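You operate a simulated robot arm through the tools that you are given. There is no shell and no other tool.

Carry out the task below with a simulated robot arm. There is one attempt and no reset: what you move stays moved.

JOB
Stack the white remote labelled "W2" from the top of the grey bench on top of the white remote labelled "N5". Put two of the orange boxes from the top of the grey bench on the top of the kitting bench. Take the white cloth on the top of the grey bench and put it away on the shelf under the top of the packing table. Take the green bumper on the top of the grey bench and put it away on the top of the parts mat. Turn the black depth knob to 7. Take the green sponge and put it on the top of the seat bench. Pull the console drawer open. Any order will do.

Only the result counts: the job must be done as asked and must still hold three seconds after the hand-in. Knocking over, shifting, dropping, spilling or breaking anything else fails it. Flat cloth is picked up by pressing the open fingertips on it (5 to 10 N) and closing them slowly along it; thin cloth reads only 2 to 8 mm in the jaws.

ROBOT AND FRAMES
A 6-joint arm with a two-finger parallel gripper on a trunk, on a base that moves. Base frame: it is fixed to the floor where the robot stands at the start and does not move with it; the origin is under the middle of the robot, x ahead of it, y to its left, z up. Units: cm, degrees, N and s.
It reaches about 106.6 cm from its shoulder. Its first joint turns from -166.0 to 166.0 degrees. Places, roughly: black depth knob [-10, 240, 80]; console drawer [190, 280, 70]; green bumper (4x3x2 cm) [90, 220, 80]; green sponge (4x4x3 cm) [-100, 190, 80]; orange box [25, 225, 75]; shelf under the top of the packing table [-120, 660, 50]; top of the kitting bench [-180, 170, 80]; top of the parts mat (24x41 cm) [-332, 390, 80]; top of the seat bench [-330, 350, 80]; white cloth (10x6x3 cm) [90, 200, 80]; white remote [50, 200, 75]. Payload 3.91 kg.
Tool frame: the origin (TCP) lies between the finger pads and is the grasp point; the fingertips stand 3 cm ahead of it; z points along the fingers, y is the line along which they close. Largest opening 11 cm; finger width 2, thickness 1; the body of the gripper, 4.8 by 11.2 cm, starts 5.5 cm behind the TCP.
Orientation is that of the tool frame in the base frame, as a unit quaternion [x, y, z, w]. With the fingers straight down and closing along the base's y, the tool's x points along the base's -x, its y along +y and its z along -z.

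CONTROLS
- The arm moves only by the tool jog_arm. Its argument "moves" is a list of rows, each a list of 6 numbers: the shift along the base's x, y, z in cm, then the turn, a rotation vector about the base's x, y, z in degrees. In form: [[dx, dy, dz, ax, ay, az], ...]. A call has 1 to 20 rows; each row shifts and turns the commanded pose from where the row before left it. "fingers" is the finger opening in cm, from 0 to 11, set as the call begins (left out, the last holds). Each row takes 0.2 s and may step no farther than 5 cm and 8.6 degrees from the row before; otherwise, or with a gripper value out of range, the whole call is refused. Where a pose cannot be reached the arm comes as near as it can. A force on the tool above 40 N (or 10 N above the force at the start of the call, whichever is more), or a blocked arm, ends the call early, and 0.2 s more pass. Each finger travels about 15.3 cm/s and halts on what it meets, pressing with about 21 N; the grip force reading is that of the motor and also rises with nothing between the fingers. The clock runs only during rows and for 0.2 s after the last one: add rows that do not move to give the fingers time. The reply holds the time, the measured pose of the TCP, the force on the tool along the base axes, the opening and the grip force, in the units named above and with some noise, with the torque about the TCP (base axes, N m) and any sound that the robot's microphone picked up.
- Cameras (640 x 400 px; columns grow to the right, rows downward): "scene" is now at [21.33, 20.6, 137.22]; the picture's right is [-0.24, -0.97, 0.00], its down [-0.53, 0.13, -0.84] and it looks along [0.81, -0.20, -0.55] (base axes); focal length 250 px, centre (320, 200). "wrist" rides on the gripper at [7.2, 1.7, -10.3] in the tool frame; the picture's right is [-0.23, 0.97, 0.00], its down [-0.76, -0.18, -0.62] and it looks along [-0.61, -0.14, 0.78] (tool axes); focal length 222 px, centre (320, 200). There is no depth. A picture from a camera that has moved, and an enlarged one, comes with that camera's place and axes in the base frame and with its lens. The place of the scene camera against the robot may be out by one fixed shift of up to 1.2 cm in any direction.
- grab_frame(camera): a new picture of that camera. It takes no simulated time.
- base_move(legs): drives the robot by 1 to 6 legs, each [ahead, turn to the left] in cm and degrees, along the robot's own axes; the way and the turn of a leg run together, so that a leg with both is an arc; at most 150 cm and 180 degrees a leg. The arm and the cameras ride along, it lands a little off, and it stops where it bumps. It gives what a move gives.
- aim_head(pan, tilt): turns the head with the scene camera to pan (to the left, within 120 degrees either way) and tilt (down, from -29 to 69), counted from straight ahead of the robot. It gives what a move gives.
- enlarge(camera, box): a new picture of the part [left, top, right, bottom] of that camera's present view, enlarged. It takes no simulated time.
- finish_job(): hands the job in; it is judged then, once.

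Places have to be worked out from the pictures, the camera data and where the tool is seen. Open the gripper and draw the arm clear of the work before you hand the job in, unless the task says otherwise.

The tools are called after "Call:" by a JSON object that holds its "api" and its "payload". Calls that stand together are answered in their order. jog_arm: Moves the arm, as the interface text tells. Its arguments: {"type":"object","properties":{"moves":{"type":"array"},"fingers":{"type":"number"}},"required":["moves"]} The other tools are called the same way: base_move (legs) drives the base; aim_head (pan, tilt) turns the head that bears the scene camera; grab_frame (camera) takes a picture; enlarge (camera, box) takes an enlarged picture of a part of a camera's view; finish_job () hands the job in.

At the start:

```text
t: 0.0
tcp_pos: [63.29, -8.53, 108.52]
tool_rot: [0.0, 1.0, 0.001, -0.001]
wrist_force: [0.0, -0.2, -1.0]
wrist_torque: [-0.02, 0.03, 0.02]
grip_width: 11.0
grip_force: 0.0
robot x, y, heading: [-0.09, 0.1, -0.1]
head pan, tilt (commanded): [-13.9, 33.3]
```

scene: 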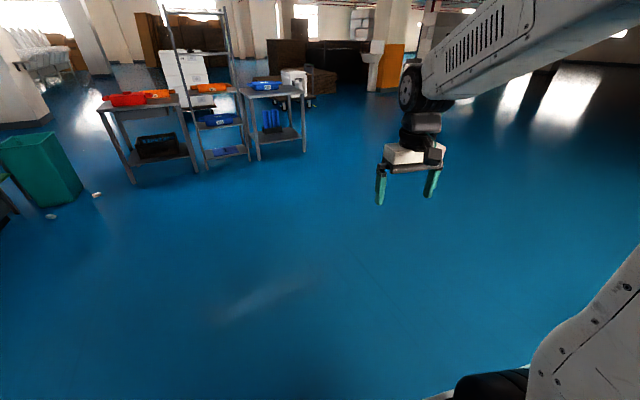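
wrist: 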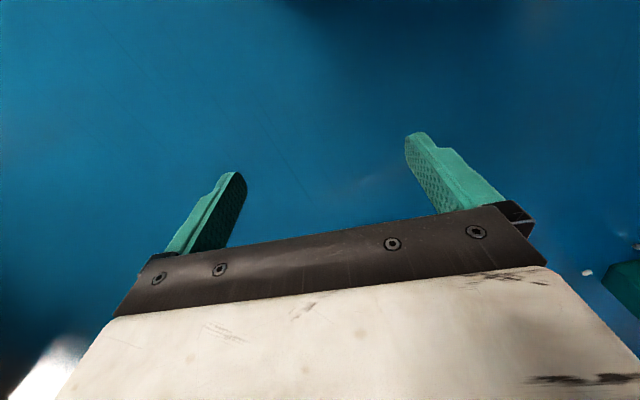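

The robot faces +x and the work lies to the left (+y about 200). I turn the head left to look at the work area first.

Call:
{"api": "aim_head", "payload": {"pan": 75, "tilt": 25}}

Call:
{"api": "grab_frame", "payload": {"camera": "scene"}}

```text
t: 1.6
tcp_pos: [63.35, -8.51, 108.64]
tool_rot: [0.0, 1.0, 0.0, 0.0]
wrist_force: [0.2, 0.8, -0.4]
wrist_torque: [-0.04, 0.01, 0.01]
grip_width: 10.99
grip_force: 0.1
robot x, y, heading: [-0.14, 0.02, -0.2]
head pan, tilt (commanded): [75.0, 25.0]
```

```text
taken
camera scene: at [15.08, 31.63, 138.54], right [0.97, -0.26, 0.0], down [-0.11, -0.41, -0.91], along [0.24, 0.88, -0.42], focal length 250 px, centre (320, 200)
```

scene: 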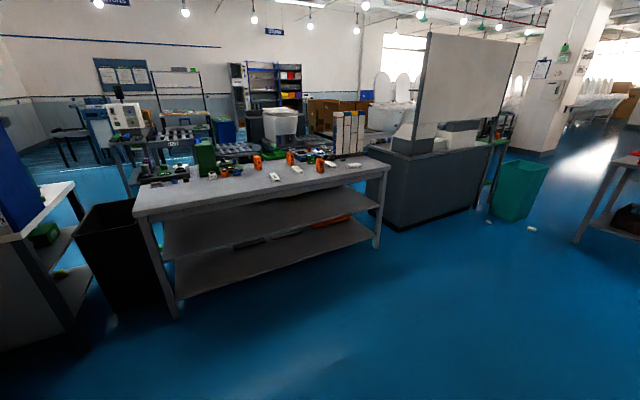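

The grey bench with orange boxes and white remotes is visible ahead. I enlarge parts of it.

Call:
{"api": "enlarge", "payload": {"camera": "scene", "box": [120, 130, 280, 230]}}

Call:
{"api": "enlarge", "payload": {"camera": "scene", "box": [240, 100, 400, 200]}}

Call:
{"api": "enlarge", "payload": {"camera": "scene", "box": [380, 80, 540, 180]}}

Call:
{"api": "enlarge", "payload": {"camera": "scene", "box": [40, 80, 200, 180]}}

```text
4.00 times, centred on (200, 180) of scene
camera zoom: at [15.08, 31.63, 138.54], right [0.97, -0.26, 0.0], down [-0.11, -0.41, -0.91], along [0.24, 0.88, -0.42], focal length 1000 px, centre (800, 280)
```

zoom: 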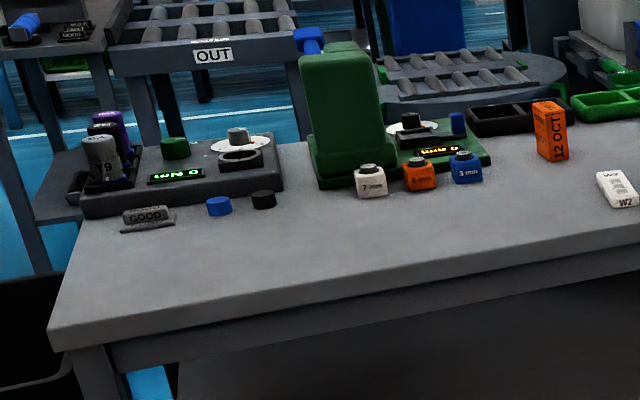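

```text
4.00 times, centred on (320, 150) of scene
camera zoom: at [15.08, 31.63, 138.54], right [0.97, -0.26, 0.0], down [-0.11, -0.41, -0.91], along [0.24, 0.88, -0.42], focal length 1000 px, centre (320, 400)
```

zoom: 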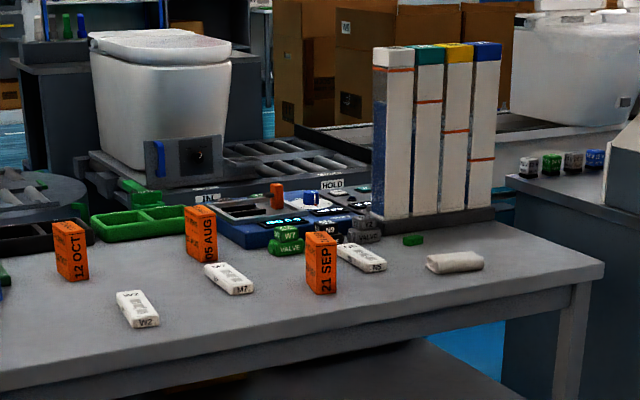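

```text
4.00 times, centred on (460, 130) of scene
camera zoom: at [15.08, 31.63, 138.54], right [0.97, -0.26, 0.0], down [-0.11, -0.41, -0.91], along [0.24, 0.88, -0.42], focal length 1000 px, centre (-240, 480)
```

zoom: 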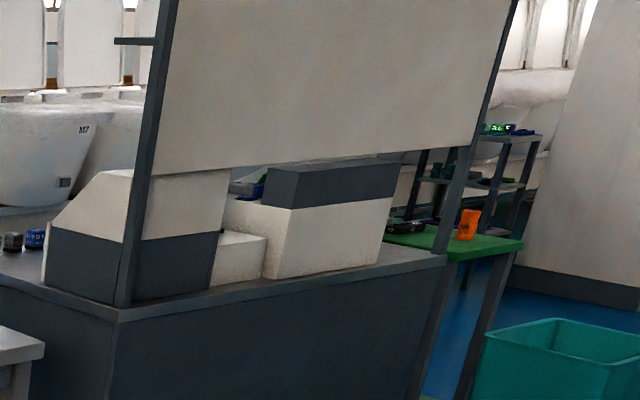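

```text
4.00 times, centred on (120, 130) of scene
camera zoom: at [15.08, 31.63, 138.54], right [0.97, -0.26, 0.0], down [-0.11, -0.41, -0.91], along [0.24, 0.88, -0.42], focal length 1000 px, centre (1120, 480)
```

zoom: 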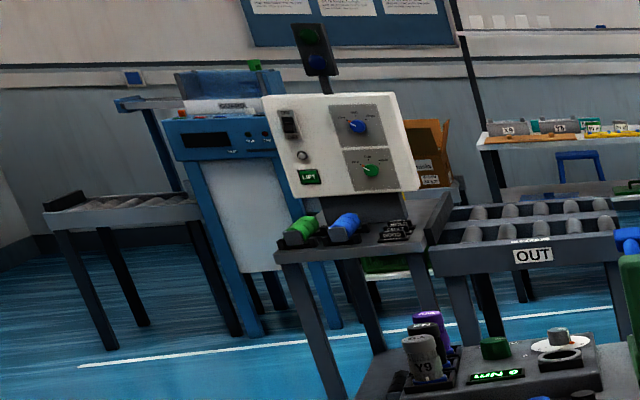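

The bench holds W2, M7, N5 remotes, three orange boxes, a cloth and a green bumper. Now I look further to the left for the other places.

Call:
{"api": "aim_head", "payload": {"pan": 115, "tilt": 20}}

Call:
{"api": "grab_frame", "payload": {"camera": "scene"}}

Call:
{"api": "enlarge", "payload": {"camera": "scene", "box": [340, 100, 500, 200]}}

Call:
{"api": "enlarge", "payload": {"camera": "scene", "box": [160, 100, 360, 225]}}

```text
t: 2.7
tcp_pos: [63.38, -8.45, 108.61]
tool_rot: [0.0, 1.0, 0.0, 0.0]
wrist_force: [-0.2, 0.4, 0.6]
wrist_torque: [-0.02, 0.02, 0.0]
grip_width: 11.01
grip_force: 0.1
robot x, y, heading: [-0.2, -0.12, 0.2]
head pan, tilt (commanded): [115.0, 20.0]
```

```text
taken
camera scene: at [8.76, 31.17, 139.35], right [0.91, 0.42, 0.0], down [0.14, -0.31, -0.94], along [-0.4, 0.85, -0.34], focal length 250 px, centre (320, 200)
```

scene: 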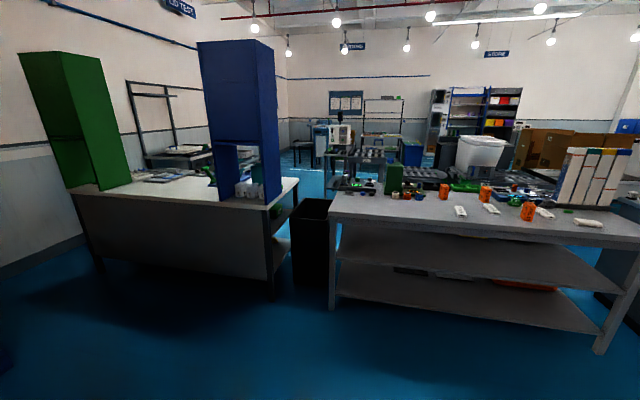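

```text
4.00 times, centred on (420, 150) of scene
camera zoom: at [8.76, 31.17, 139.35], right [0.91, 0.42, 0.0], down [0.14, -0.31, -0.94], along [-0.4, 0.85, -0.34], focal length 1000 px, centre (-80, 400)
```

zoom: 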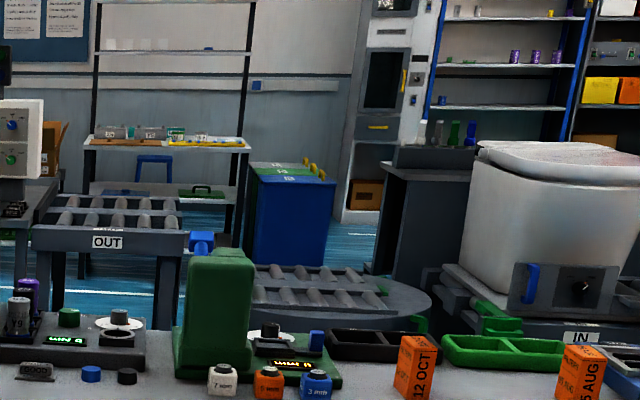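

```text
3.20 times, centred on (260, 162) of scene
camera zoom: at [8.76, 31.17, 139.35], right [0.91, 0.42, 0.0], down [0.14, -0.31, -0.94], along [-0.4, 0.85, -0.34], focal length 800 px, centre (512, 320)
```

zoom: 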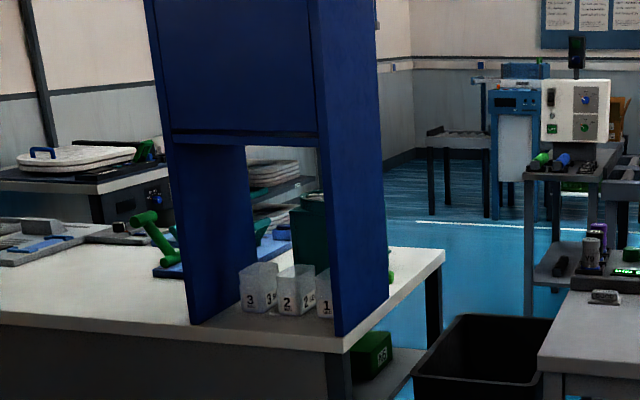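

Layout is becoming clear: the grey bench front edge runs roughly from (-50,174) to (115,205), the kitting bench with the blue cabinet is on the left. I turn the base to face the bench and move a bit nearer.

Call:
{"api": "base_move", "payload": {"legs": [[0, 98]]}}

Call:
{"api": "aim_head", "payload": {"pan": 0, "tilt": 25}}

Call:
{"api": "grab_frame", "payload": {"camera": "scene"}}

```text
t: 7.3
tcp_pos: [-1.96, 63.92, 108.62]
tool_rot: [0.763, -0.647, 0.0, 0.0]
wrist_force: [-0.2, 0.1, 0.3]
wrist_torque: [0.01, 0.01, 0.01]
grip_width: 11.01
grip_force: 0.1
robot x, y, heading: [0.16, -0.15, 99.3]
head pan, tilt (commanded): [115.0, 20.0]
```

```text
t: 9.2
tcp_pos: [-2.02, 63.91, 108.57]
tool_rot: [0.762, -0.647, 0.001, -0.001]
wrist_force: [0.4, 0.1, -0.7]
wrist_torque: [-0.02, 0.01, 0.0]
grip_width: 10.99
grip_force: 0.0
robot x, y, heading: [-0.09, 0.1, 99.2]
head pan, tilt (commanded): [0.0, 25.0]
```

```text
taken
camera scene: at [-27.13, 17.32, 138.54], right [0.99, 0.16, 0.0], down [0.07, -0.42, -0.91], along [-0.15, 0.89, -0.42], focal length 250 px, centre (320, 200)
```

scene: 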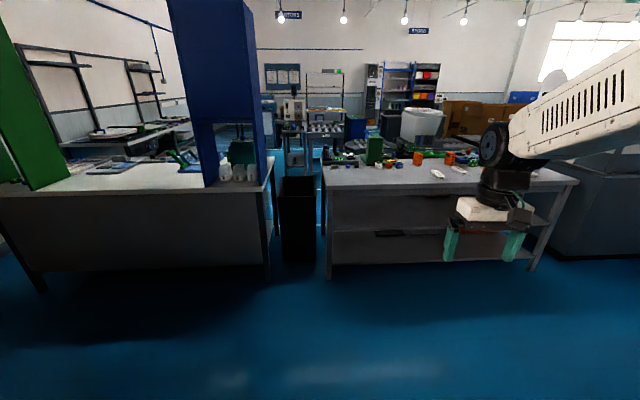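

The grey bench is rotated about 12° (front edge from about (-50,173) to (128,211)). I drive to roughly (35,105) facing the bench squarely.

Call:
{"api": "base_move", "payload": {"legs": [[0, -28], [108, 0], [0, 31]]}}

Call:
{"api": "grab_frame", "payload": {"camera": "scene"}}

Call:
{"api": "grab_frame", "payload": {"camera": "wrist"}}

```text
t: 17.5
tcp_pos: [27.85, 163.28, 108.52]
tool_rot: [0.779, -0.627, 0.001, -0.001]
wrist_force: [-0.3, 0.4, -0.4]
wrist_torque: [0.02, -0.01, -0.01]
grip_width: 10.99
grip_force: 0.0
robot x, y, heading: [33.15, 99.2, 102.2]
head pan, tilt (commanded): [0.0, 25.0]
```

```text
taken
camera scene: at [5.06, 115.42, 138.54], right [0.98, 0.21, 0.0], down [0.09, -0.41, -0.91], along [-0.19, 0.89, -0.42], focal length 250 px, centre (320, 200)
```

scene: 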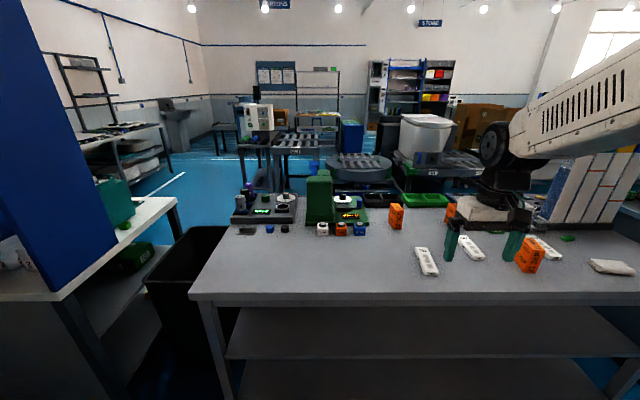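

```text
taken
camera wrist: at [27.74, 155.82, 118.83], right [-1.0, 0.02, 0.0], down [0.01, 0.78, 0.62], along [0.01, 0.62, -0.78], focal length 222 px, centre (320, 200)
```

wrist: 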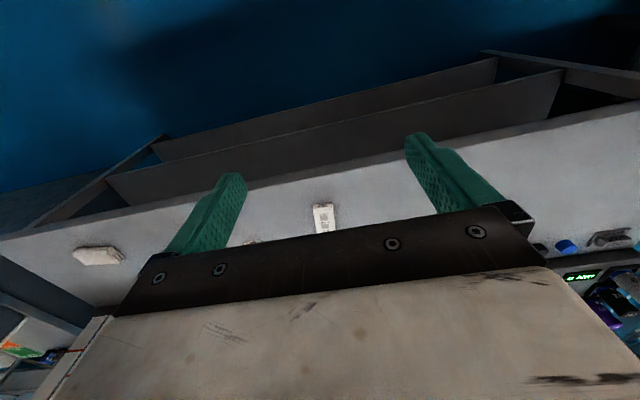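

Now I'm close to the bench. I enlarge the areas with the knobs, remotes and boxes.

Call:
{"api": "enlarge", "payload": {"camera": "scene", "box": [220, 160, 380, 260]}}

Call:
{"api": "enlarge", "payload": {"camera": "scene", "box": [380, 180, 540, 280]}}

Call:
{"api": "enlarge", "payload": {"camera": "scene", "box": [500, 180, 640, 280]}}

Call:
{"api": "enlarge", "payload": {"camera": "scene", "box": [60, 160, 220, 260]}}

```text
4.00 times, centred on (300, 210) of scene
camera zoom: at [5.06, 115.42, 138.54], right [0.98, 0.21, 0.0], down [0.09, -0.41, -0.91], along [-0.19, 0.89, -0.42], focal length 1000 px, centre (400, 160)
```

zoom: 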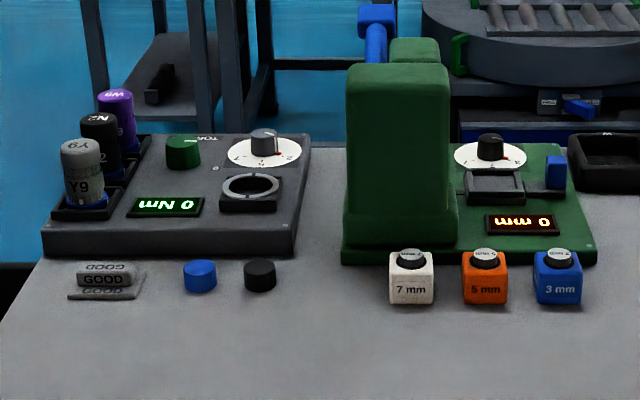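

```text
4.00 times, centred on (460, 230) of scene
camera zoom: at [5.06, 115.42, 138.54], right [0.98, 0.21, 0.0], down [0.09, -0.41, -0.91], along [-0.19, 0.89, -0.42], focal length 1000 px, centre (-240, 80)
```

zoom: 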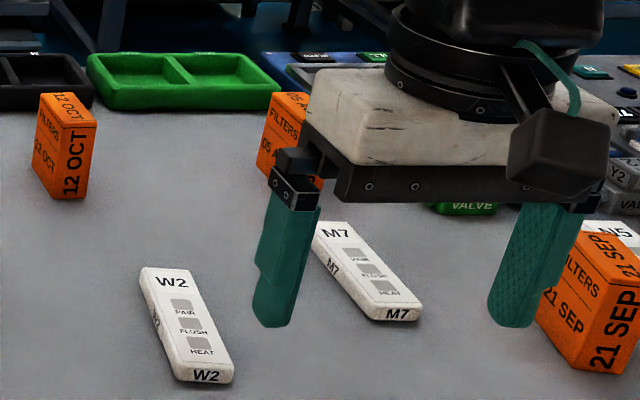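

```text
4.00 times, centred on (570, 230) of scene
camera zoom: at [5.06, 115.42, 138.54], right [0.98, 0.21, 0.0], down [0.09, -0.41, -0.91], along [-0.19, 0.89, -0.42], focal length 1000 px, centre (-680, 80)
```

zoom: 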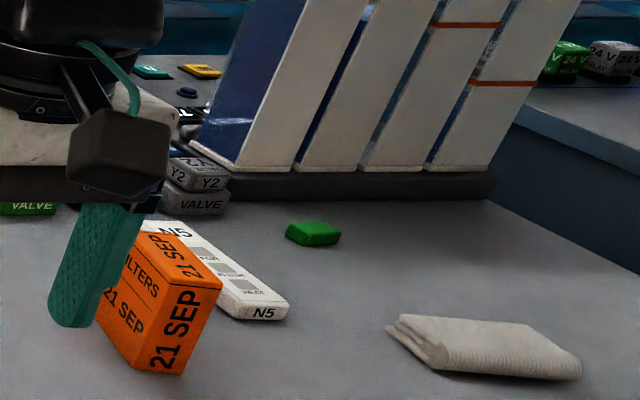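

```text
4.00 times, centred on (140, 210) of scene
camera zoom: at [5.06, 115.42, 138.54], right [0.98, 0.21, 0.0], down [0.09, -0.41, -0.91], along [-0.19, 0.89, -0.42], focal length 1000 px, centre (1040, 160)
```

zoom: 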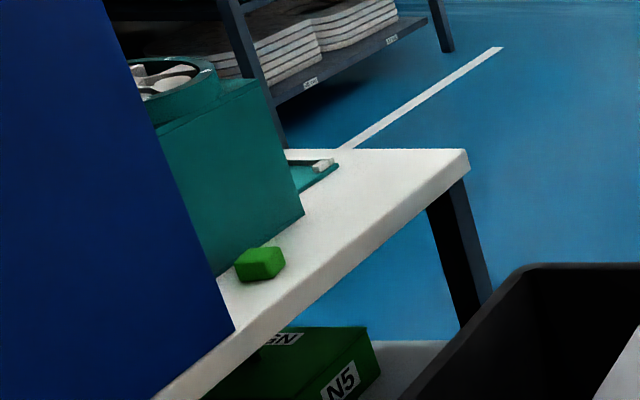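

Bench top seems at about z≈79–80, W2 centre near (27,194) with its long axis nearly along y. I check the robot's own footprint by looking down.

Call:
{"api": "aim_head", "payload": {"pan": -20, "tilt": 69}}

Call:
{"api": "grab_frame", "payload": {"camera": "scene"}}

```text
t: 18.6
tcp_pos: [27.9, 163.29, 108.49]
tool_rot: [0.779, -0.627, 0.0, 0.0]
wrist_force: [-0.3, -0.6, 0.1]
wrist_torque: [0.07, 0.01, 0.01]
grip_width: 10.98
grip_force: 0.0
robot x, y, heading: [33.04, 99.66, 102.2]
head pan, tilt (commanded): [-20.0, 68.8]
```

```text
taken
camera scene: at [7.78, 111.96, 132.6], right [0.99, -0.13, 0.0], down [-0.12, -0.92, -0.36], along [0.05, 0.36, -0.93], focal length 250 px, centre (320, 200)
```

scene: 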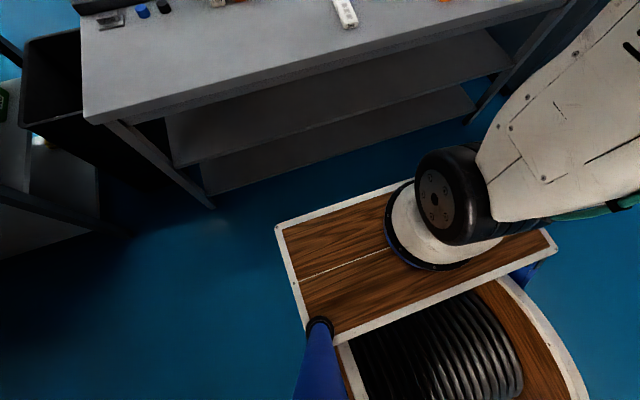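

The arm's shoulder axis sits about 21 cm ahead and 8.5 cm right of the base centre; the platform front is ~35–40 cm ahead. I move the arm over a free spot of the bench at (12,190) and look again with both cameras.

Call:
{"api": "jog_arm", "payload": {"moves": [[-4, 4, 0, 0, 0, 0], [-4, 4, 0, 0, 0, 0], [-4, 4, -1, 0, 0, 0], [-3.9, 4, -2, 0, 0, 0], [0, 4, -3, 0, 0, 0], [0, 4, -3, 0, 0, 0], [0, 2.7, -3, 0, 0, 0], [0, 0, 0, 0, 0, 0]], "fingers": 11}}

Call:
{"api": "aim_head", "payload": {"pan": -25, "tilt": 35}}

Call:
{"api": "grab_frame", "payload": {"camera": "scene"}}

Call:
{"api": "grab_frame", "payload": {"camera": "wrist"}}

```text
refused: row 1 steps farther than a row can; nothing moved
```

```text
t: 19.6
tcp_pos: [27.91, 163.3, 108.54]
tool_rot: [0.779, -0.627, 0.0, 0.001]
wrist_force: [0.1, 0.1, -0.6]
wrist_torque: [-0.01, 0.01, -0.02]
grip_width: 11.0
grip_force: 0.2
robot x, y, heading: [33.01, 99.57, 102.2]
head pan, tilt (commanded): [-25.0, 35.0]
```

```text
taken
camera scene: at [8.96, 115.01, 136.96], right [0.98, -0.22, 0.0], down [-0.13, -0.56, -0.82], along [0.18, 0.8, -0.57], focal length 250 px, centre (320, 200)
```

scene: 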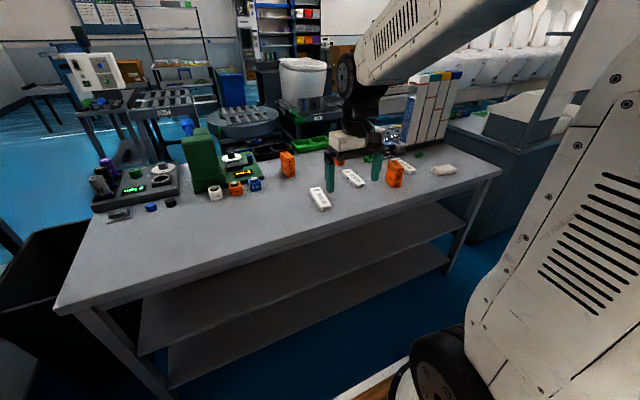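

```text
taken
camera wrist: at [27.75, 155.82, 118.83], right [-1.0, 0.02, 0.0], down [0.01, 0.78, 0.62], along [0.01, 0.62, -0.78], focal length 222 px, centre (320, 200)
```

wrist: 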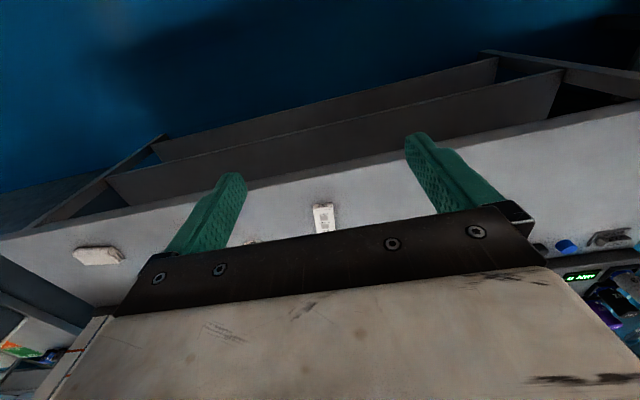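

The row limit is 5 cm in total length. I retry with shorter rows.

Call:
{"api": "jog_arm", "payload": {"moves": [[-3, 3.5, 0, 0, 0, 0], [-3, 3.5, -1, 0, 0, 0], [-3, 3.5, -1, 0, 0, 0], [-3, 3.5, -1, 0, 0, 0], [-3, 3.5, -1, 0, 0, 0], [0, 3.5, -3, 0, 0, 0], [0, 3.5, -3, 0, 0, 0], [0, 2.7, -3, 0, 0, 0], [0, 0, 0, 0, 0, 0]], "fingers": 0}}

Call:
{"api": "grab_frame", "payload": {"camera": "scene"}}

Call:
{"api": "grab_frame", "payload": {"camera": "wrist"}}

```text
t: 21.6
tcp_pos: [12.83, 190.7, 95.57]
tool_rot: [0.779, -0.627, 0.0, 0.001]
wrist_force: [-0.3, -0.1, -0.2]
wrist_torque: [-0.01, 0.01, 0.0]
grip_width: 0.01
grip_force: 21.0
robot x, y, heading: [33.17, 99.76, 102.5]
head pan, tilt (commanded): [-25.0, 35.0]
```

```text
taken
camera scene: at [8.96, 115.0, 136.97], right [0.98, -0.22, 0.0], down [-0.13, -0.56, -0.82], along [0.18, 0.8, -0.57], focal length 250 px, centre (320, 200)
```

scene: 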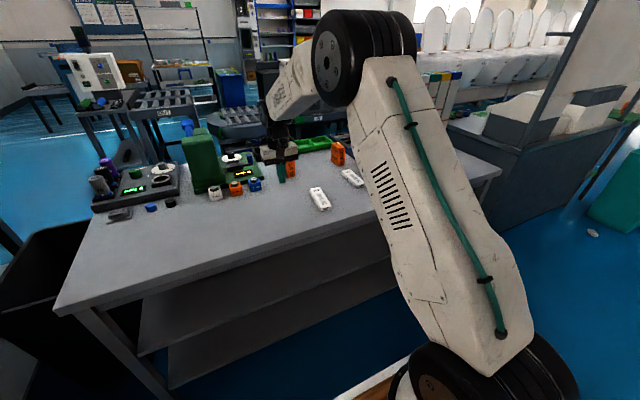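

```text
taken
camera wrist: at [12.64, 183.22, 105.77], right [-1.0, 0.02, 0.0], down [0.01, 0.78, 0.62], along [0.01, 0.62, -0.78], focal length 222 px, centre (320, 200)
```

wrist: 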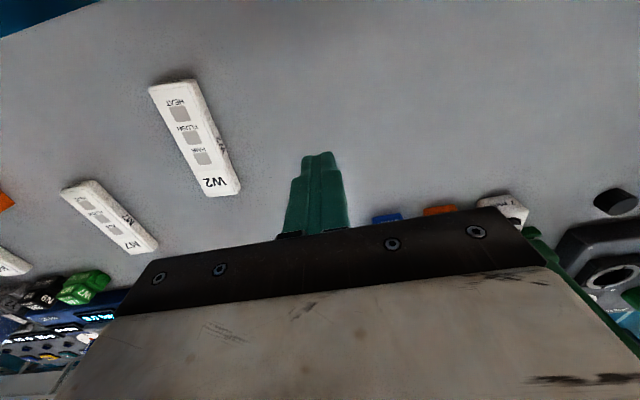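

I descend with closed fingers to touch the bare bench and measure its height.

Call:
{"api": "jog_arm", "payload": {"moves": [[0, 0, -2.5, 0, 0, 0], [0, 0, -2.5, 0, 0, 0], [0, 0, -2.5, 0, 0, 0], [0, 0, -2, 0, 0, 0], [0, 0, -0.5, 0, 0, 0], [0, 0, -0.5, 0, 0, 0], [0, 0, -0.4, 0, 0, 0], [0, 0, -0.4, 0, 0, 0], [0, 0, -0.4, 0, 0, 0]]}}

```text
t: 23.6
tcp_pos: [12.94, 190.28, 83.77]
tool_rot: [0.779, -0.627, 0.0, 0.0]
wrist_force: [0.9, 0.3, 0.1]
wrist_torque: [-0.01, 0.02, 0.05]
grip_width: 0.01
grip_force: 20.8
robot x, y, heading: [32.94, 99.14, 102.2]
head pan, tilt (commanded): [-25.0, 35.0]
```

No contact yet at TCP z 83.8. I go on in small steps.

Call:
{"api": "jog_arm", "payload": {"moves": [[0, 0, -0.3, 0, 0, 0], [0, 0, -0.3, 0, 0, 0], [0, 0, -0.3, 0, 0, 0], [0, 0, -0.3, 0, 0, 0]]}}

```text
t: 24.6
tcp_pos: [12.82, 190.47, 83.06]
tool_rot: [0.778, -0.628, -0.001, -0.002]
wrist_force: [6.5, -16.5, 31.1]
wrist_torque: [-0.79, -0.27, 0.25]
grip_width: 0.0
grip_force: 21.0
robot x, y, heading: [33.17, 99.48, 102.3]
head pan, tilt (commanded): [-25.0, 35.0]
```

Bench top is at z≈80.0 (contact at TCP z≈83.05). I raise the arm and move right to view N5 and the 21 SEP box with the wrist camera.

Call:
{"api": "jog_arm", "payload": {"moves": [[0, 0, 4, 0, 0, 0], [0, 0, 4.9, 0, 0, 0], [0, 0, 4.9, 0, 0, 0], [0, 0, 4.9, 0, 0, 0], [4.5, -1, 1.5, 0, 0, 0], [4.8, -1, 0, 0, 0, 0], [4.8, -1, 0, 0, 0, 0], [4.8, -1, 0, 0, 0, 0], [4.8, -1, 0, 0, 0, 0], [4.8, -1, 0, 0, 0, 0], [4.8, 0, 0, 0, 0, 0], [4.8, 0, 0, 0, 0, 0], [4.8, 0, 0, 0, 0, 0], [0, 0, 0, 0, 0, 0]]}}

Call:
{"api": "grab_frame", "payload": {"camera": "wrist"}}

Call:
{"api": "grab_frame", "payload": {"camera": "scene"}}

```text
t: 27.6
tcp_pos: [55.8, 184.13, 102.42]
tool_rot: [0.779, -0.628, 0.0, 0.0]
wrist_force: [0.6, -0.3, 0.8]
wrist_torque: [0.0, 0.03, -0.01]
grip_width: 0.02
grip_force: 20.7
robot x, y, heading: [32.66, 99.35, 102.3]
head pan, tilt (commanded): [-25.0, 35.0]
```

```text
taken
camera wrist: at [55.63, 176.76, 112.78], right [-1.0, 0.02, 0.0], down [0.01, 0.78, 0.62], along [0.01, 0.62, -0.78], focal length 222 px, centre (320, 200)
```

wrist: 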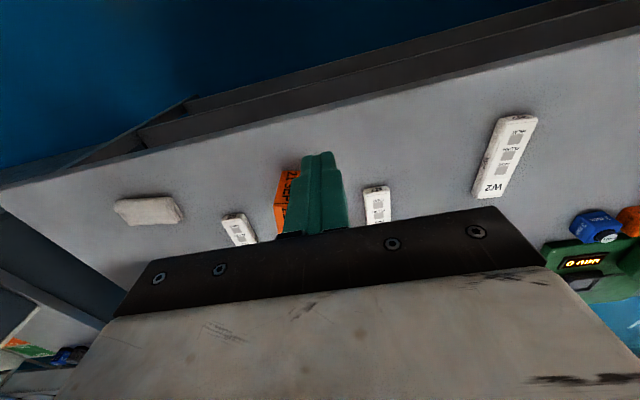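

```text
taken
camera scene: at [8.97, 115.01, 136.97], right [0.98, -0.22, 0.0], down [-0.13, -0.56, -0.82], along [0.18, 0.8, -0.57], focal length 250 px, centre (320, 200)
```

scene: 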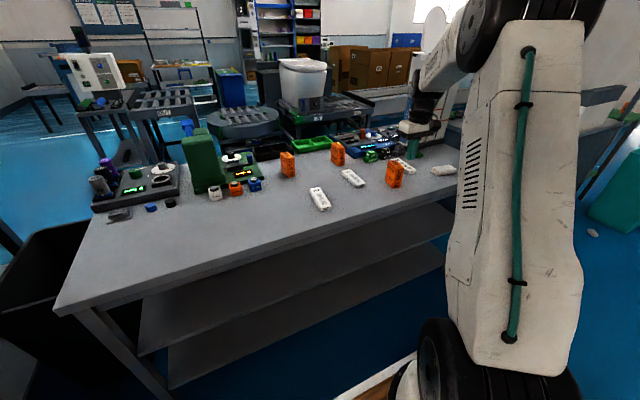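

The scene camera now sees the boxes and N5 fairly freely. I enlarge that region.

Call:
{"api": "enlarge", "payload": {"camera": "scene", "box": [360, 135, 480, 210]}}

Call:
{"api": "enlarge", "payload": {"camera": "scene", "box": [270, 135, 390, 210]}}

```text
5.33 times, centred on (420, 172) of scene
camera zoom: at [8.97, 115.01, 136.97], right [0.98, -0.22, 0.0], down [-0.13, -0.56, -0.82], along [0.18, 0.8, -0.57], focal length 1334 px, centre (-213, 347)
```

zoom: 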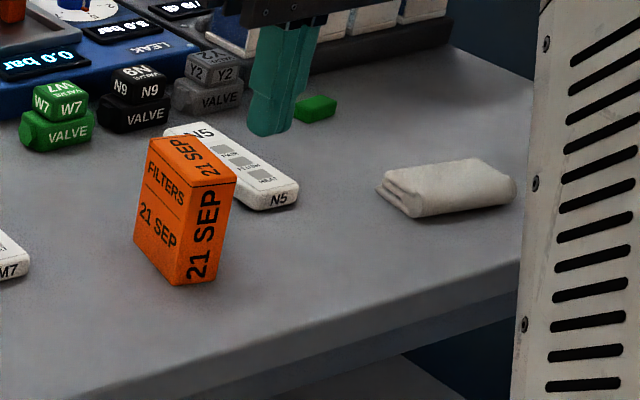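

```text
5.33 times, centred on (330, 172) of scene
camera zoom: at [8.97, 115.01, 136.97], right [0.98, -0.22, 0.0], down [-0.13, -0.56, -0.82], along [0.18, 0.8, -0.57], focal length 1334 px, centre (267, 347)
```

zoom: 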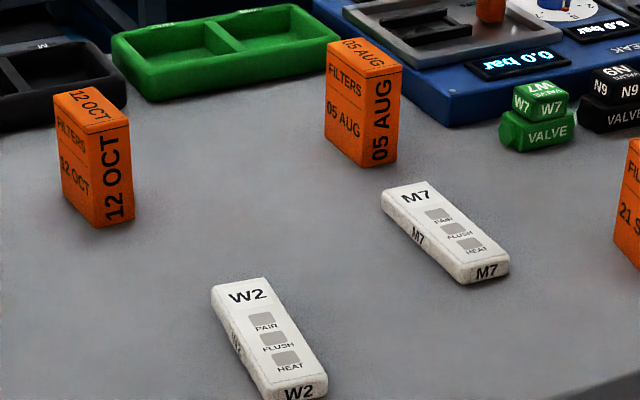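

N5 centre estimated at (72.2,212.4), axis −82°, and W2 at (26.6,194.1), axis −85°; the 21 SEP box (4×7×9) stands at about (61,199.5). I move over W2, aligning the fingers across its width.

Call:
{"api": "jog_arm", "payload": {"moves": [[-4.17, 1.43, 0, 0, 0, -1.05], [-4.17, 1.43, 0, 0, 0, -1.05], [-4.17, 1.43, 0, 0, 0, -1.05], [-4.17, 1.43, 0, 0, 0, -1.05], [-4.17, 1.43, 0, 0, 0, -1.05], [-4.17, 1.43, 0, 0, 0, -1.05], [-4.17, 1.43, 0, 0, 0, -1.0], [0, 0, -4.5, 0, 0, 0], [0, 0, -4.5, 0, 0, 0], [0, 0, 0, 0, 0, 0], [0, 0, 0, 0, 0, 0]], "fingers": 8}}

Call:
{"api": "grab_frame", "payload": {"camera": "wrist"}}

Call:
{"api": "enlarge", "payload": {"camera": "scene", "box": [270, 135, 390, 210]}}

```text
t: 30.0
tcp_pos: [26.57, 194.43, 94.08]
tool_rot: [0.737, -0.676, 0.0, 0.0]
wrist_force: [-0.3, -0.5, -0.6]
wrist_torque: [0.02, 0.01, 0.0]
grip_width: 8.0
grip_force: 0.1
robot x, y, heading: [32.54, 99.21, 102.3]
head pan, tilt (commanded): [-25.0, 35.0]
```

```text
taken
camera wrist: at [25.44, 187.01, 104.24], right [-0.99, 0.14, 0.0], down [0.11, 0.77, 0.62], along [0.09, 0.62, -0.78], focal length 222 px, centre (320, 200)
```

wrist: 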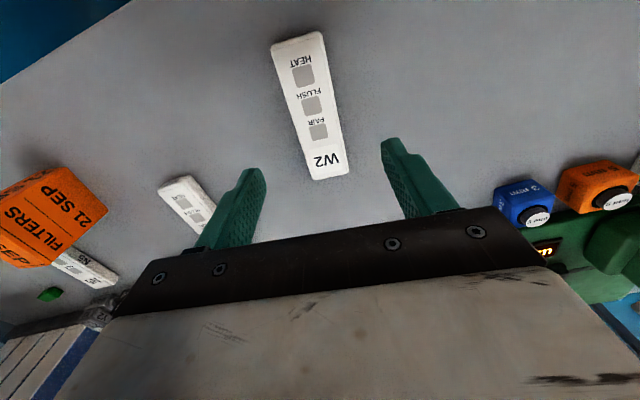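

```text
5.33 times, centred on (330, 172) of scene
camera zoom: at [8.96, 115.01, 136.97], right [0.98, -0.22, 0.0], down [-0.13, -0.56, -0.82], along [0.18, 0.8, -0.57], focal length 1334 px, centre (267, 347)
```

zoom: 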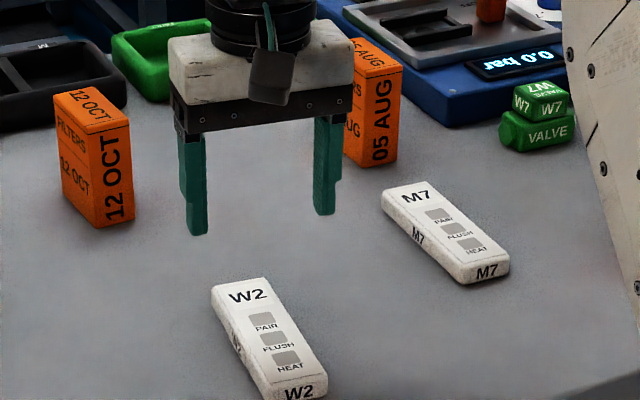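

W2 is centred between the fingers (within 0.4 cm). I descend to grip it.

Call:
{"api": "jog_arm", "payload": {"moves": [[0.3, 0.1, -3, 0, 0, 0], [0, 0, -3, 0, 0, 0], [0, 0, -2, 0, 0, 0], [0, 0, -1, 0, 0, 0], [0, 0, -0.7, 0, 0, 0], [0, 0, -0.6, 0, 0, 0], [0, 0, 0, 0, 0, 0]]}}

Call:
{"api": "enlarge", "payload": {"camera": "scene", "box": [270, 135, 390, 210]}}

```text
t: 31.6
tcp_pos: [26.82, 194.59, 83.57]
tool_rot: [0.738, -0.675, 0.0, 0.0]
wrist_force: [0.1, -1.0, 0.2]
wrist_torque: [-0.02, 0.0, 0.02]
grip_width: 8.0
grip_force: 0.1
robot x, y, heading: [33.39, 99.35, 102.6]
head pan, tilt (commanded): [-25.0, 35.0]
```

```text
5.33 times, centred on (330, 172) of scene
camera zoom: at [8.96, 115.01, 136.97], right [0.98, -0.22, 0.0], down [-0.13, -0.56, -0.82], along [0.18, 0.8, -0.57], focal length 1334 px, centre (267, 347)
```

zoom: 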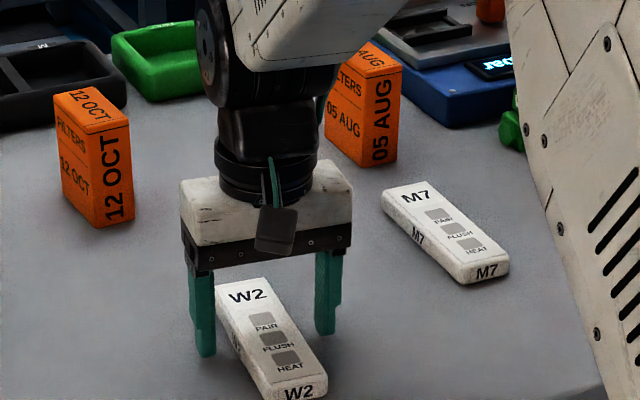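

The fingers straddle W2 properly. I close the gripper and lift a little.

Call:
{"api": "jog_arm", "payload": {"moves": [[0, 0, 0, 0, 0, 0], [0, 0, 0, 0, 0, 0], [0, 0, 0, 0, 0, 0]], "fingers": 0}}

Call:
{"api": "jog_arm", "payload": {"moves": [[0, 0, 1, 0, 0, 0], [0, 0, 2, 0, 0, 0], [0, 0, 3, 0, 0, 0], [0, 0, 4, 0, 0, 0], [0, 0, 4, 0, 0, 0], [0, 0, 0, 0, 0, 0]]}}

Call:
{"api": "grab_frame", "payload": {"camera": "wrist"}}

Call:
{"api": "grab_frame", "payload": {"camera": "scene"}}

```text
t: 32.4
tcp_pos: [26.95, 194.69, 83.51]
tool_rot: [0.738, -0.675, 0.0, 0.0]
wrist_force: [-0.1, -0.7, -0.7]
wrist_torque: [0.01, 0.0, -0.01]
grip_width: 4.54
grip_force: 20.9
robot x, y, heading: [33.02, 99.2, 102.5]
head pan, tilt (commanded): [-25.0, 35.0]
```

```text
t: 33.8
tcp_pos: [26.71, 194.8, 97.63]
tool_rot: [0.737, -0.676, 0.0, 0.0]
wrist_force: [-0.1, 1.1, 0.1]
wrist_torque: [-0.01, -0.04, 0.0]
grip_width: 4.53
grip_force: 21.2
robot x, y, heading: [33.45, 99.51, 102.4]
head pan, tilt (commanded): [-25.0, 35.0]
```

```text
taken
camera wrist: at [25.62, 187.37, 107.92], right [-0.99, 0.14, 0.0], down [0.11, 0.77, 0.62], along [0.09, 0.62, -0.78], focal length 222 px, centre (320, 200)
```

wrist: 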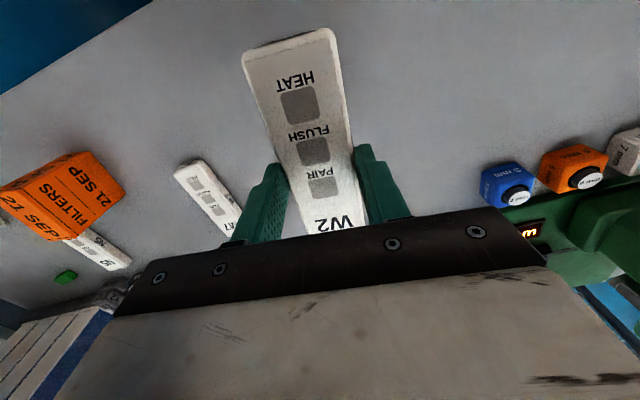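

```text
taken
camera scene: at [8.96, 115.03, 136.96], right [0.98, -0.22, 0.0], down [-0.13, -0.56, -0.82], along [0.18, 0.8, -0.57], focal length 250 px, centre (320, 200)
```

scene: 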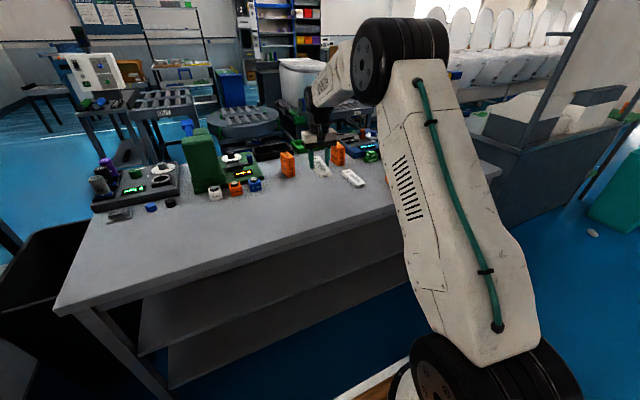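

W2 is held (4.5 cm wide). N5 is near the reach limit from here, so I retract the arm over a free area and drive 30 cm closer to the bench.

Call:
{"api": "jog_arm", "payload": {"moves": [[3.9, -1.6, 0.8, 0, 0, 0.45], [3.9, -1.6, 0.8, 0, 0, 0.45], [3.9, -1.6, 0.8, 0, 0, 0.45], [3.9, -1.6, 0.8, 0, 0, 0.45], [3.9, -1.6, 0.8, 0, 0, 0.45], [3.9, -1.6, 0.8, 0, 0, 0.45], [0, 0, 0, 0, 0, 0]]}}

Call:
{"api": "base_move", "payload": {"legs": [[30, 0]]}}

Call:
{"api": "grab_frame", "payload": {"camera": "scene"}}

```text
t: 35.4
tcp_pos: [49.99, 184.97, 102.63]
tool_rot: [0.753, -0.658, 0.0, 0.0]
wrist_force: [0.1, -0.4, -1.5]
wrist_torque: [-0.01, -0.03, -0.01]
grip_width: 4.53
grip_force: 20.6
robot x, y, heading: [33.19, 99.19, 102.2]
head pan, tilt (commanded): [-25.0, 35.0]
```

```text
t: 37.5
tcp_pos: [43.36, 214.97, 102.7]
tool_rot: [0.753, -0.658, -0.001, -0.001]
wrist_force: [-0.6, 0.1, -1.4]
wrist_torque: [0.01, -0.01, -0.01]
grip_width: 4.51
grip_force: 20.5
robot x, y, heading: [26.24, 129.46, 102.3]
head pan, tilt (commanded): [-25.0, 35.0]
```

```text
taken
camera scene: at [2.4, 144.85, 136.97], right [0.98, -0.22, 0.0], down [-0.12, -0.56, -0.82], along [0.18, 0.8, -0.57], focal length 250 px, centre (320, 200)
```

scene: 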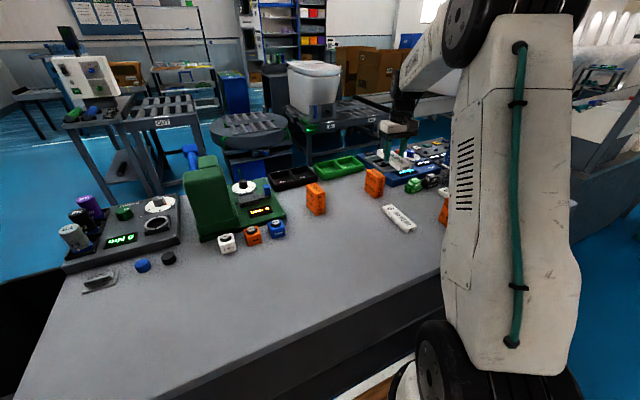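

The upper arm blocks my view of N5 from here, so I'd better stand with the robot further right (x≈72). I retract the arm, back up, and drive over there.

Call:
{"api": "jog_arm", "payload": {"moves": [[-2.75, -2.9, 0.3, 0, 0, 0], [-2.75, -2.9, 0.3, 0, 0, 0], [-2.75, -2.9, 0.3, 0, 0, 0], [-2.75, -2.9, 0.3, 0, 0, 0], [-2.75, -2.9, 0.3, 0, 0, 0], [-2.75, -2.9, 0.3, 0, 0, 0], [-2.75, -2.9, 0.3, 0, 0, 0], [-2.75, -2.9, 0.3, 0, 0, 0], [0, 0, 0, 0, 0, 0]]}}

Call:
{"api": "base_move", "payload": {"legs": [[-40, 0], [0, -50.5], [60, 0], [0, 50.5]]}}

Call:
{"api": "aim_head", "payload": {"pan": -10, "tilt": 38}}

Call:
{"api": "grab_frame", "payload": {"camera": "scene"}}

```text
t: 39.5
tcp_pos: [21.37, 191.75, 105.1]
tool_rot: [0.753, -0.658, 0.0, 0.0]
wrist_force: [-0.5, 0.5, -1.3]
wrist_torque: [0.0, -0.01, -0.01]
grip_width: 4.58
grip_force: 20.7
robot x, y, heading: [26.37, 129.53, 102.4]
head pan, tilt (commanded): [-25.0, 35.0]
```

```text
t: 49.7
tcp_pos: [72.0, 200.59, 105.08]
tool_rot: [0.742, -0.671, 0.001, 0.0]
wrist_force: [0.1, -0.1, -0.9]
wrist_torque: [-0.02, 0.01, -0.01]
grip_width: 4.55
grip_force: 21.0
robot x, y, heading: [74.82, 138.19, 100.3]
head pan, tilt (commanded): [-25.0, 35.0]
```

```text
t: 50.4
tcp_pos: [71.94, 200.62, 105.04]
tool_rot: [0.742, -0.671, 0.0, 0.0]
wrist_force: [0.1, -0.3, -1.0]
wrist_torque: [0.04, 0.0, 0.02]
grip_width: 4.55
grip_force: 21.2
robot x, y, heading: [74.67, 137.91, 100.4]
head pan, tilt (commanded): [-10.0, 38.0]
```

```text
taken
camera scene: at [48.98, 154.37, 136.51], right [1.0, 0.01, 0.0], down [0.0, -0.62, -0.79], along [-0.01, 0.79, -0.62], focal length 250 px, centre (320, 200)
```

scene: 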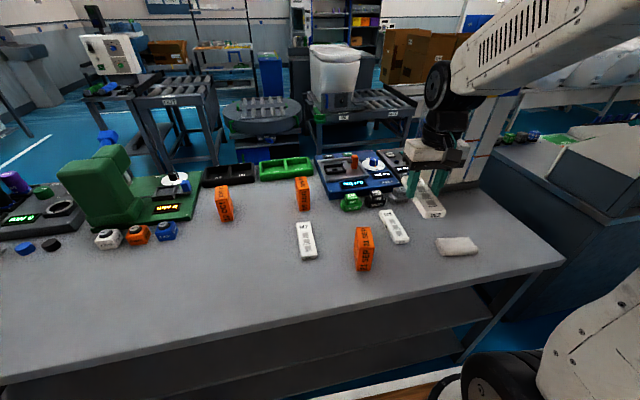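

Good view now. I enlarge around N5, the 21 SEP box and the held W2.

Call:
{"api": "enlarge", "payload": {"camera": "scene", "box": [340, 140, 500, 280]}}

Call:
{"api": "grab_frame", "payload": {"camera": "wrist"}}

```text
2.86 times, centred on (420, 210) of scene
camera zoom: at [48.98, 154.37, 136.51], right [1.0, 0.01, 0.0], down [0.0, -0.62, -0.79], along [-0.01, 0.79, -0.62], focal length 715 px, centre (34, 171)
```

zoom: 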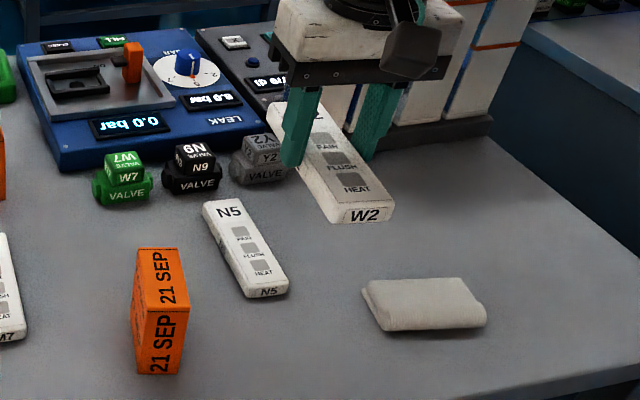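

```text
taken
camera wrist: at [70.95, 193.14, 115.3], right [-0.99, 0.13, 0.0], down [0.1, 0.78, 0.62], along [0.08, 0.62, -0.78], focal length 222 px, centre (320, 200)
```

wrist: 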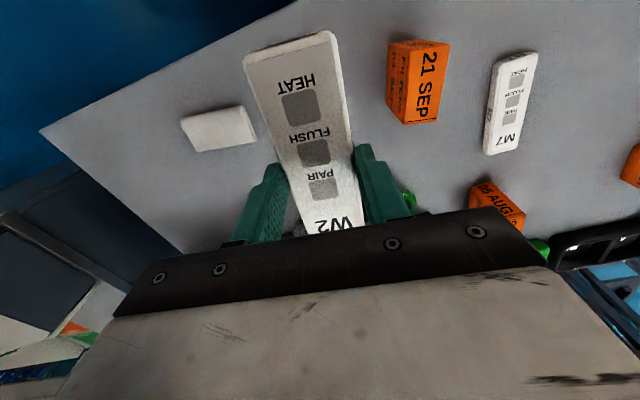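

N5's centre comes out at about (71.9,212.5), axis −81.5°. I move W2 above it and descend to a small gap for a visual check.

Call:
{"api": "jog_arm", "payload": {"moves": [[0, 3.96, -1, 0, 0, 0.95], [0, 3.96, -1, 0, 0, 0.95], [0, 3.96, -1, 0, 0, 0.9], [0, 0, -3, 0, 0, 0], [0, 0, -3, 0, 0, 0], [0, 0, -3, 0, 0, 0], [0, 0, -3, 0, 0, 0], [0, 0, -1.5, 0, 0, 0], [0, 0, 0, 0, 0, 0], [0, 0, 0, 0, 0, 0]]}}

Call:
{"api": "enlarge", "payload": {"camera": "scene", "box": [340, 160, 460, 260]}}

Call:
{"api": "grab_frame", "payload": {"camera": "wrist"}}

```text
t: 52.6
tcp_pos: [71.75, 212.28, 88.37]
tool_rot: [0.757, -0.653, 0.0, 0.0]
wrist_force: [-0.5, 0.0, -2.0]
wrist_torque: [0.02, -0.04, -0.03]
grip_width: 4.54
grip_force: 21.2
robot x, y, heading: [74.8, 137.78, 100.4]
head pan, tilt (commanded): [-10.0, 38.0]
```

```text
4.00 times, centred on (400, 210) of scene
camera zoom: at [48.98, 154.38, 136.51], right [1.0, 0.01, 0.0], down [0.0, -0.62, -0.79], along [-0.01, 0.79, -0.62], focal length 1000 px, centre (0, 160)
```

zoom: 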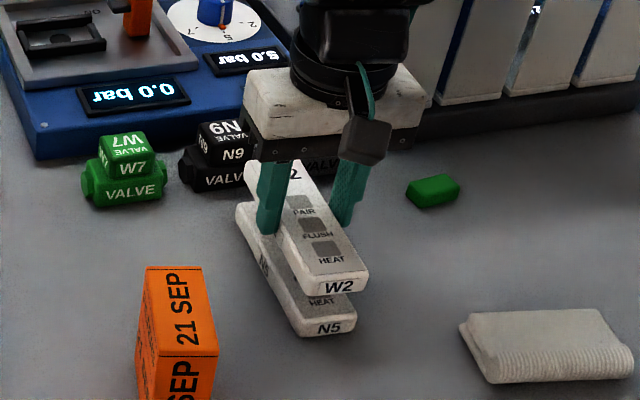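

```text
taken
camera wrist: at [71.2, 204.94, 98.63], right [-1.0, 0.08, 0.0], down [0.06, 0.78, 0.62], along [0.05, 0.62, -0.78], focal length 222 px, centre (320, 200)
```

wrist: 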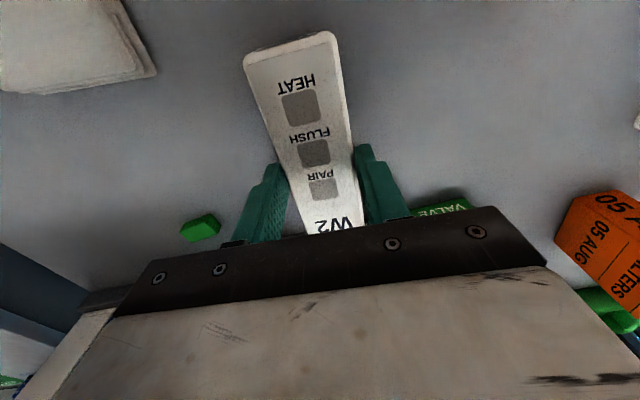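

W2 hovers roughly 3 cm above N5. I enlarge more to measure the alignment.

Call:
{"api": "enlarge", "payload": {"camera": "scene", "box": [392, 192, 440, 252]}}

```text
6.67 times, centred on (416, 222) of scene
camera zoom: at [48.98, 154.38, 136.51], right [1.0, 0.01, 0.0], down [0.0, -0.62, -0.79], along [-0.01, 0.79, -0.62], focal length 1667 px, centre (-320, 53)
```

zoom: 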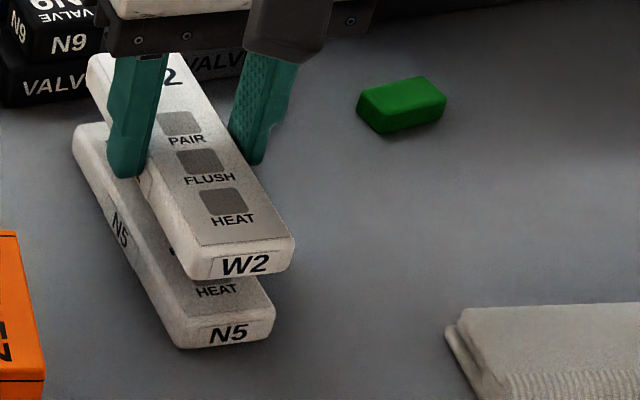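

W2 needs to shift by about (+0.4,+0.65) cm and 1° to sit squarely on N5. I correct and come down near contact.

Call:
{"api": "jog_arm", "payload": {"moves": [[0.2, 0.33, 0, 0, 0, 0.5], [0.2, 0.32, 0, 0, 0, 0.5], [0, 0, -1, 0, 0, 0], [0, 0, -1, 0, 0, 0], [0, 0, -0.4, 0, 0, 0], [0, 0, 0, 0, 0, 0], [0, 0, 0, 0, 0, 0]]}}

Call:
{"api": "enlarge", "payload": {"camera": "scene", "box": [392, 192, 440, 252]}}

```text
t: 54.2
tcp_pos: [72.26, 213.1, 86.19]
tool_rot: [0.763, -0.646, -0.001, 0.0]
wrist_force: [-0.2, -0.3, -1.1]
wrist_torque: [-0.03, 0.0, 0.0]
grip_width: 4.55
grip_force: 20.5
robot x, y, heading: [74.68, 137.97, 100.6]
head pan, tilt (commanded): [-10.0, 38.0]
```

```text
6.67 times, centred on (416, 222) of scene
camera zoom: at [48.98, 154.38, 136.51], right [1.0, 0.01, 0.0], down [0.0, -0.62, -0.79], along [-0.01, 0.79, -0.62], focal length 1667 px, centre (-320, 53)
```

zoom: 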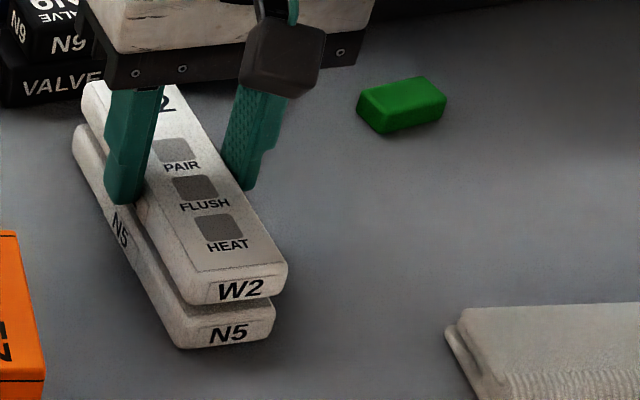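

Alignment is now within ~0.2 cm. I lower slowly to contact.

Call:
{"api": "jog_arm", "payload": {"moves": [[0, 0, -0.4, 0, 0, 0], [0, 0, -0.2, 0, 0, 0], [0, 0, -0.2, 0, 0, 0], [0, 0, 0, 0, 0, 0]]}}

```text
t: 55.2
tcp_pos: [72.31, 213.11, 85.46]
tool_rot: [0.763, -0.646, -0.001, -0.001]
wrist_force: [-1.0, -1.8, 16.9]
wrist_torque: [0.0, 0.06, -0.02]
grip_width: 4.52
grip_force: 21.0
robot x, y, heading: [74.93, 137.98, 100.3]
head pan, tilt (commanded): [-10.0, 38.0]
```

W2 touches N5 (17 N). I relieve the pressure, open the fingers and rise straight up.

Call:
{"api": "jog_arm", "payload": {"moves": [[0, 0, 0.15, 0, 0, 0], [0, 0, 0, 0, 0, 0]]}}

Call:
{"api": "jog_arm", "payload": {"moves": [[0, 0, 0, 0, 0, 0], [0, 0, 0, 0, 0, 0], [0, 0, 0, 0, 0, 0]], "fingers": 7}}

Call:
{"api": "jog_arm", "payload": {"moves": [[0, 0, 1, 0, 0, 0], [0, 0, 2, 0, 0, 0], [0, 0, 4, 0, 0, 0], [0, 0, 4, 0, 0, 0], [0, 0, 4, 0, 0, 0], [0, 0, 0, 0, 0, 0]]}}

Call:
{"api": "enlarge", "payload": {"camera": "scene", "box": [340, 160, 480, 280]}}

```text
t: 55.8
tcp_pos: [72.33, 213.0, 85.41]
tool_rot: [0.763, -0.646, 0.0, 0.0]
wrist_force: [-0.2, -0.1, -1.1]
wrist_torque: [0.02, 0.02, -0.02]
grip_width: 4.54
grip_force: 20.6
robot x, y, heading: [74.6, 137.78, 100.4]
head pan, tilt (commanded): [-10.0, 38.0]
```

```text
t: 56.6
tcp_pos: [72.32, 213.09, 85.45]
tool_rot: [0.763, -0.647, 0.0, 0.0]
wrist_force: [-0.5, 0.6, 0.1]
wrist_torque: [-0.01, 0.01, -0.05]
grip_width: 7.0
grip_force: 0.1
robot x, y, heading: [74.81, 138.15, 100.5]
head pan, tilt (commanded): [-10.0, 38.0]
```

```text
t: 58.0
tcp_pos: [72.23, 212.99, 100.89]
tool_rot: [0.763, -0.647, 0.0, -0.001]
wrist_force: [-0.1, -0.3, 1.5]
wrist_torque: [0.01, 0.02, 0.0]
grip_width: 6.98
grip_force: 0.1
robot x, y, heading: [74.77, 138.05, 100.3]
head pan, tilt (commanded): [-10.0, 38.0]
```

```text
3.33 times, centred on (410, 220) of scene
camera zoom: at [48.98, 154.38, 136.51], right [1.0, 0.01, 0.0], down [0.0, -0.62, -0.79], along [-0.01, 0.79, -0.62], focal length 834 px, centre (20, 133)
```

zoom: 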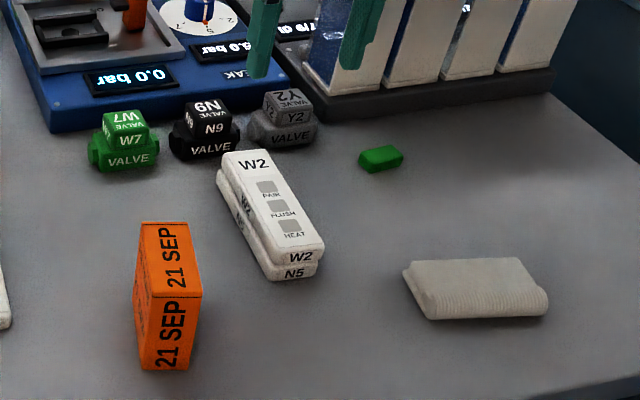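

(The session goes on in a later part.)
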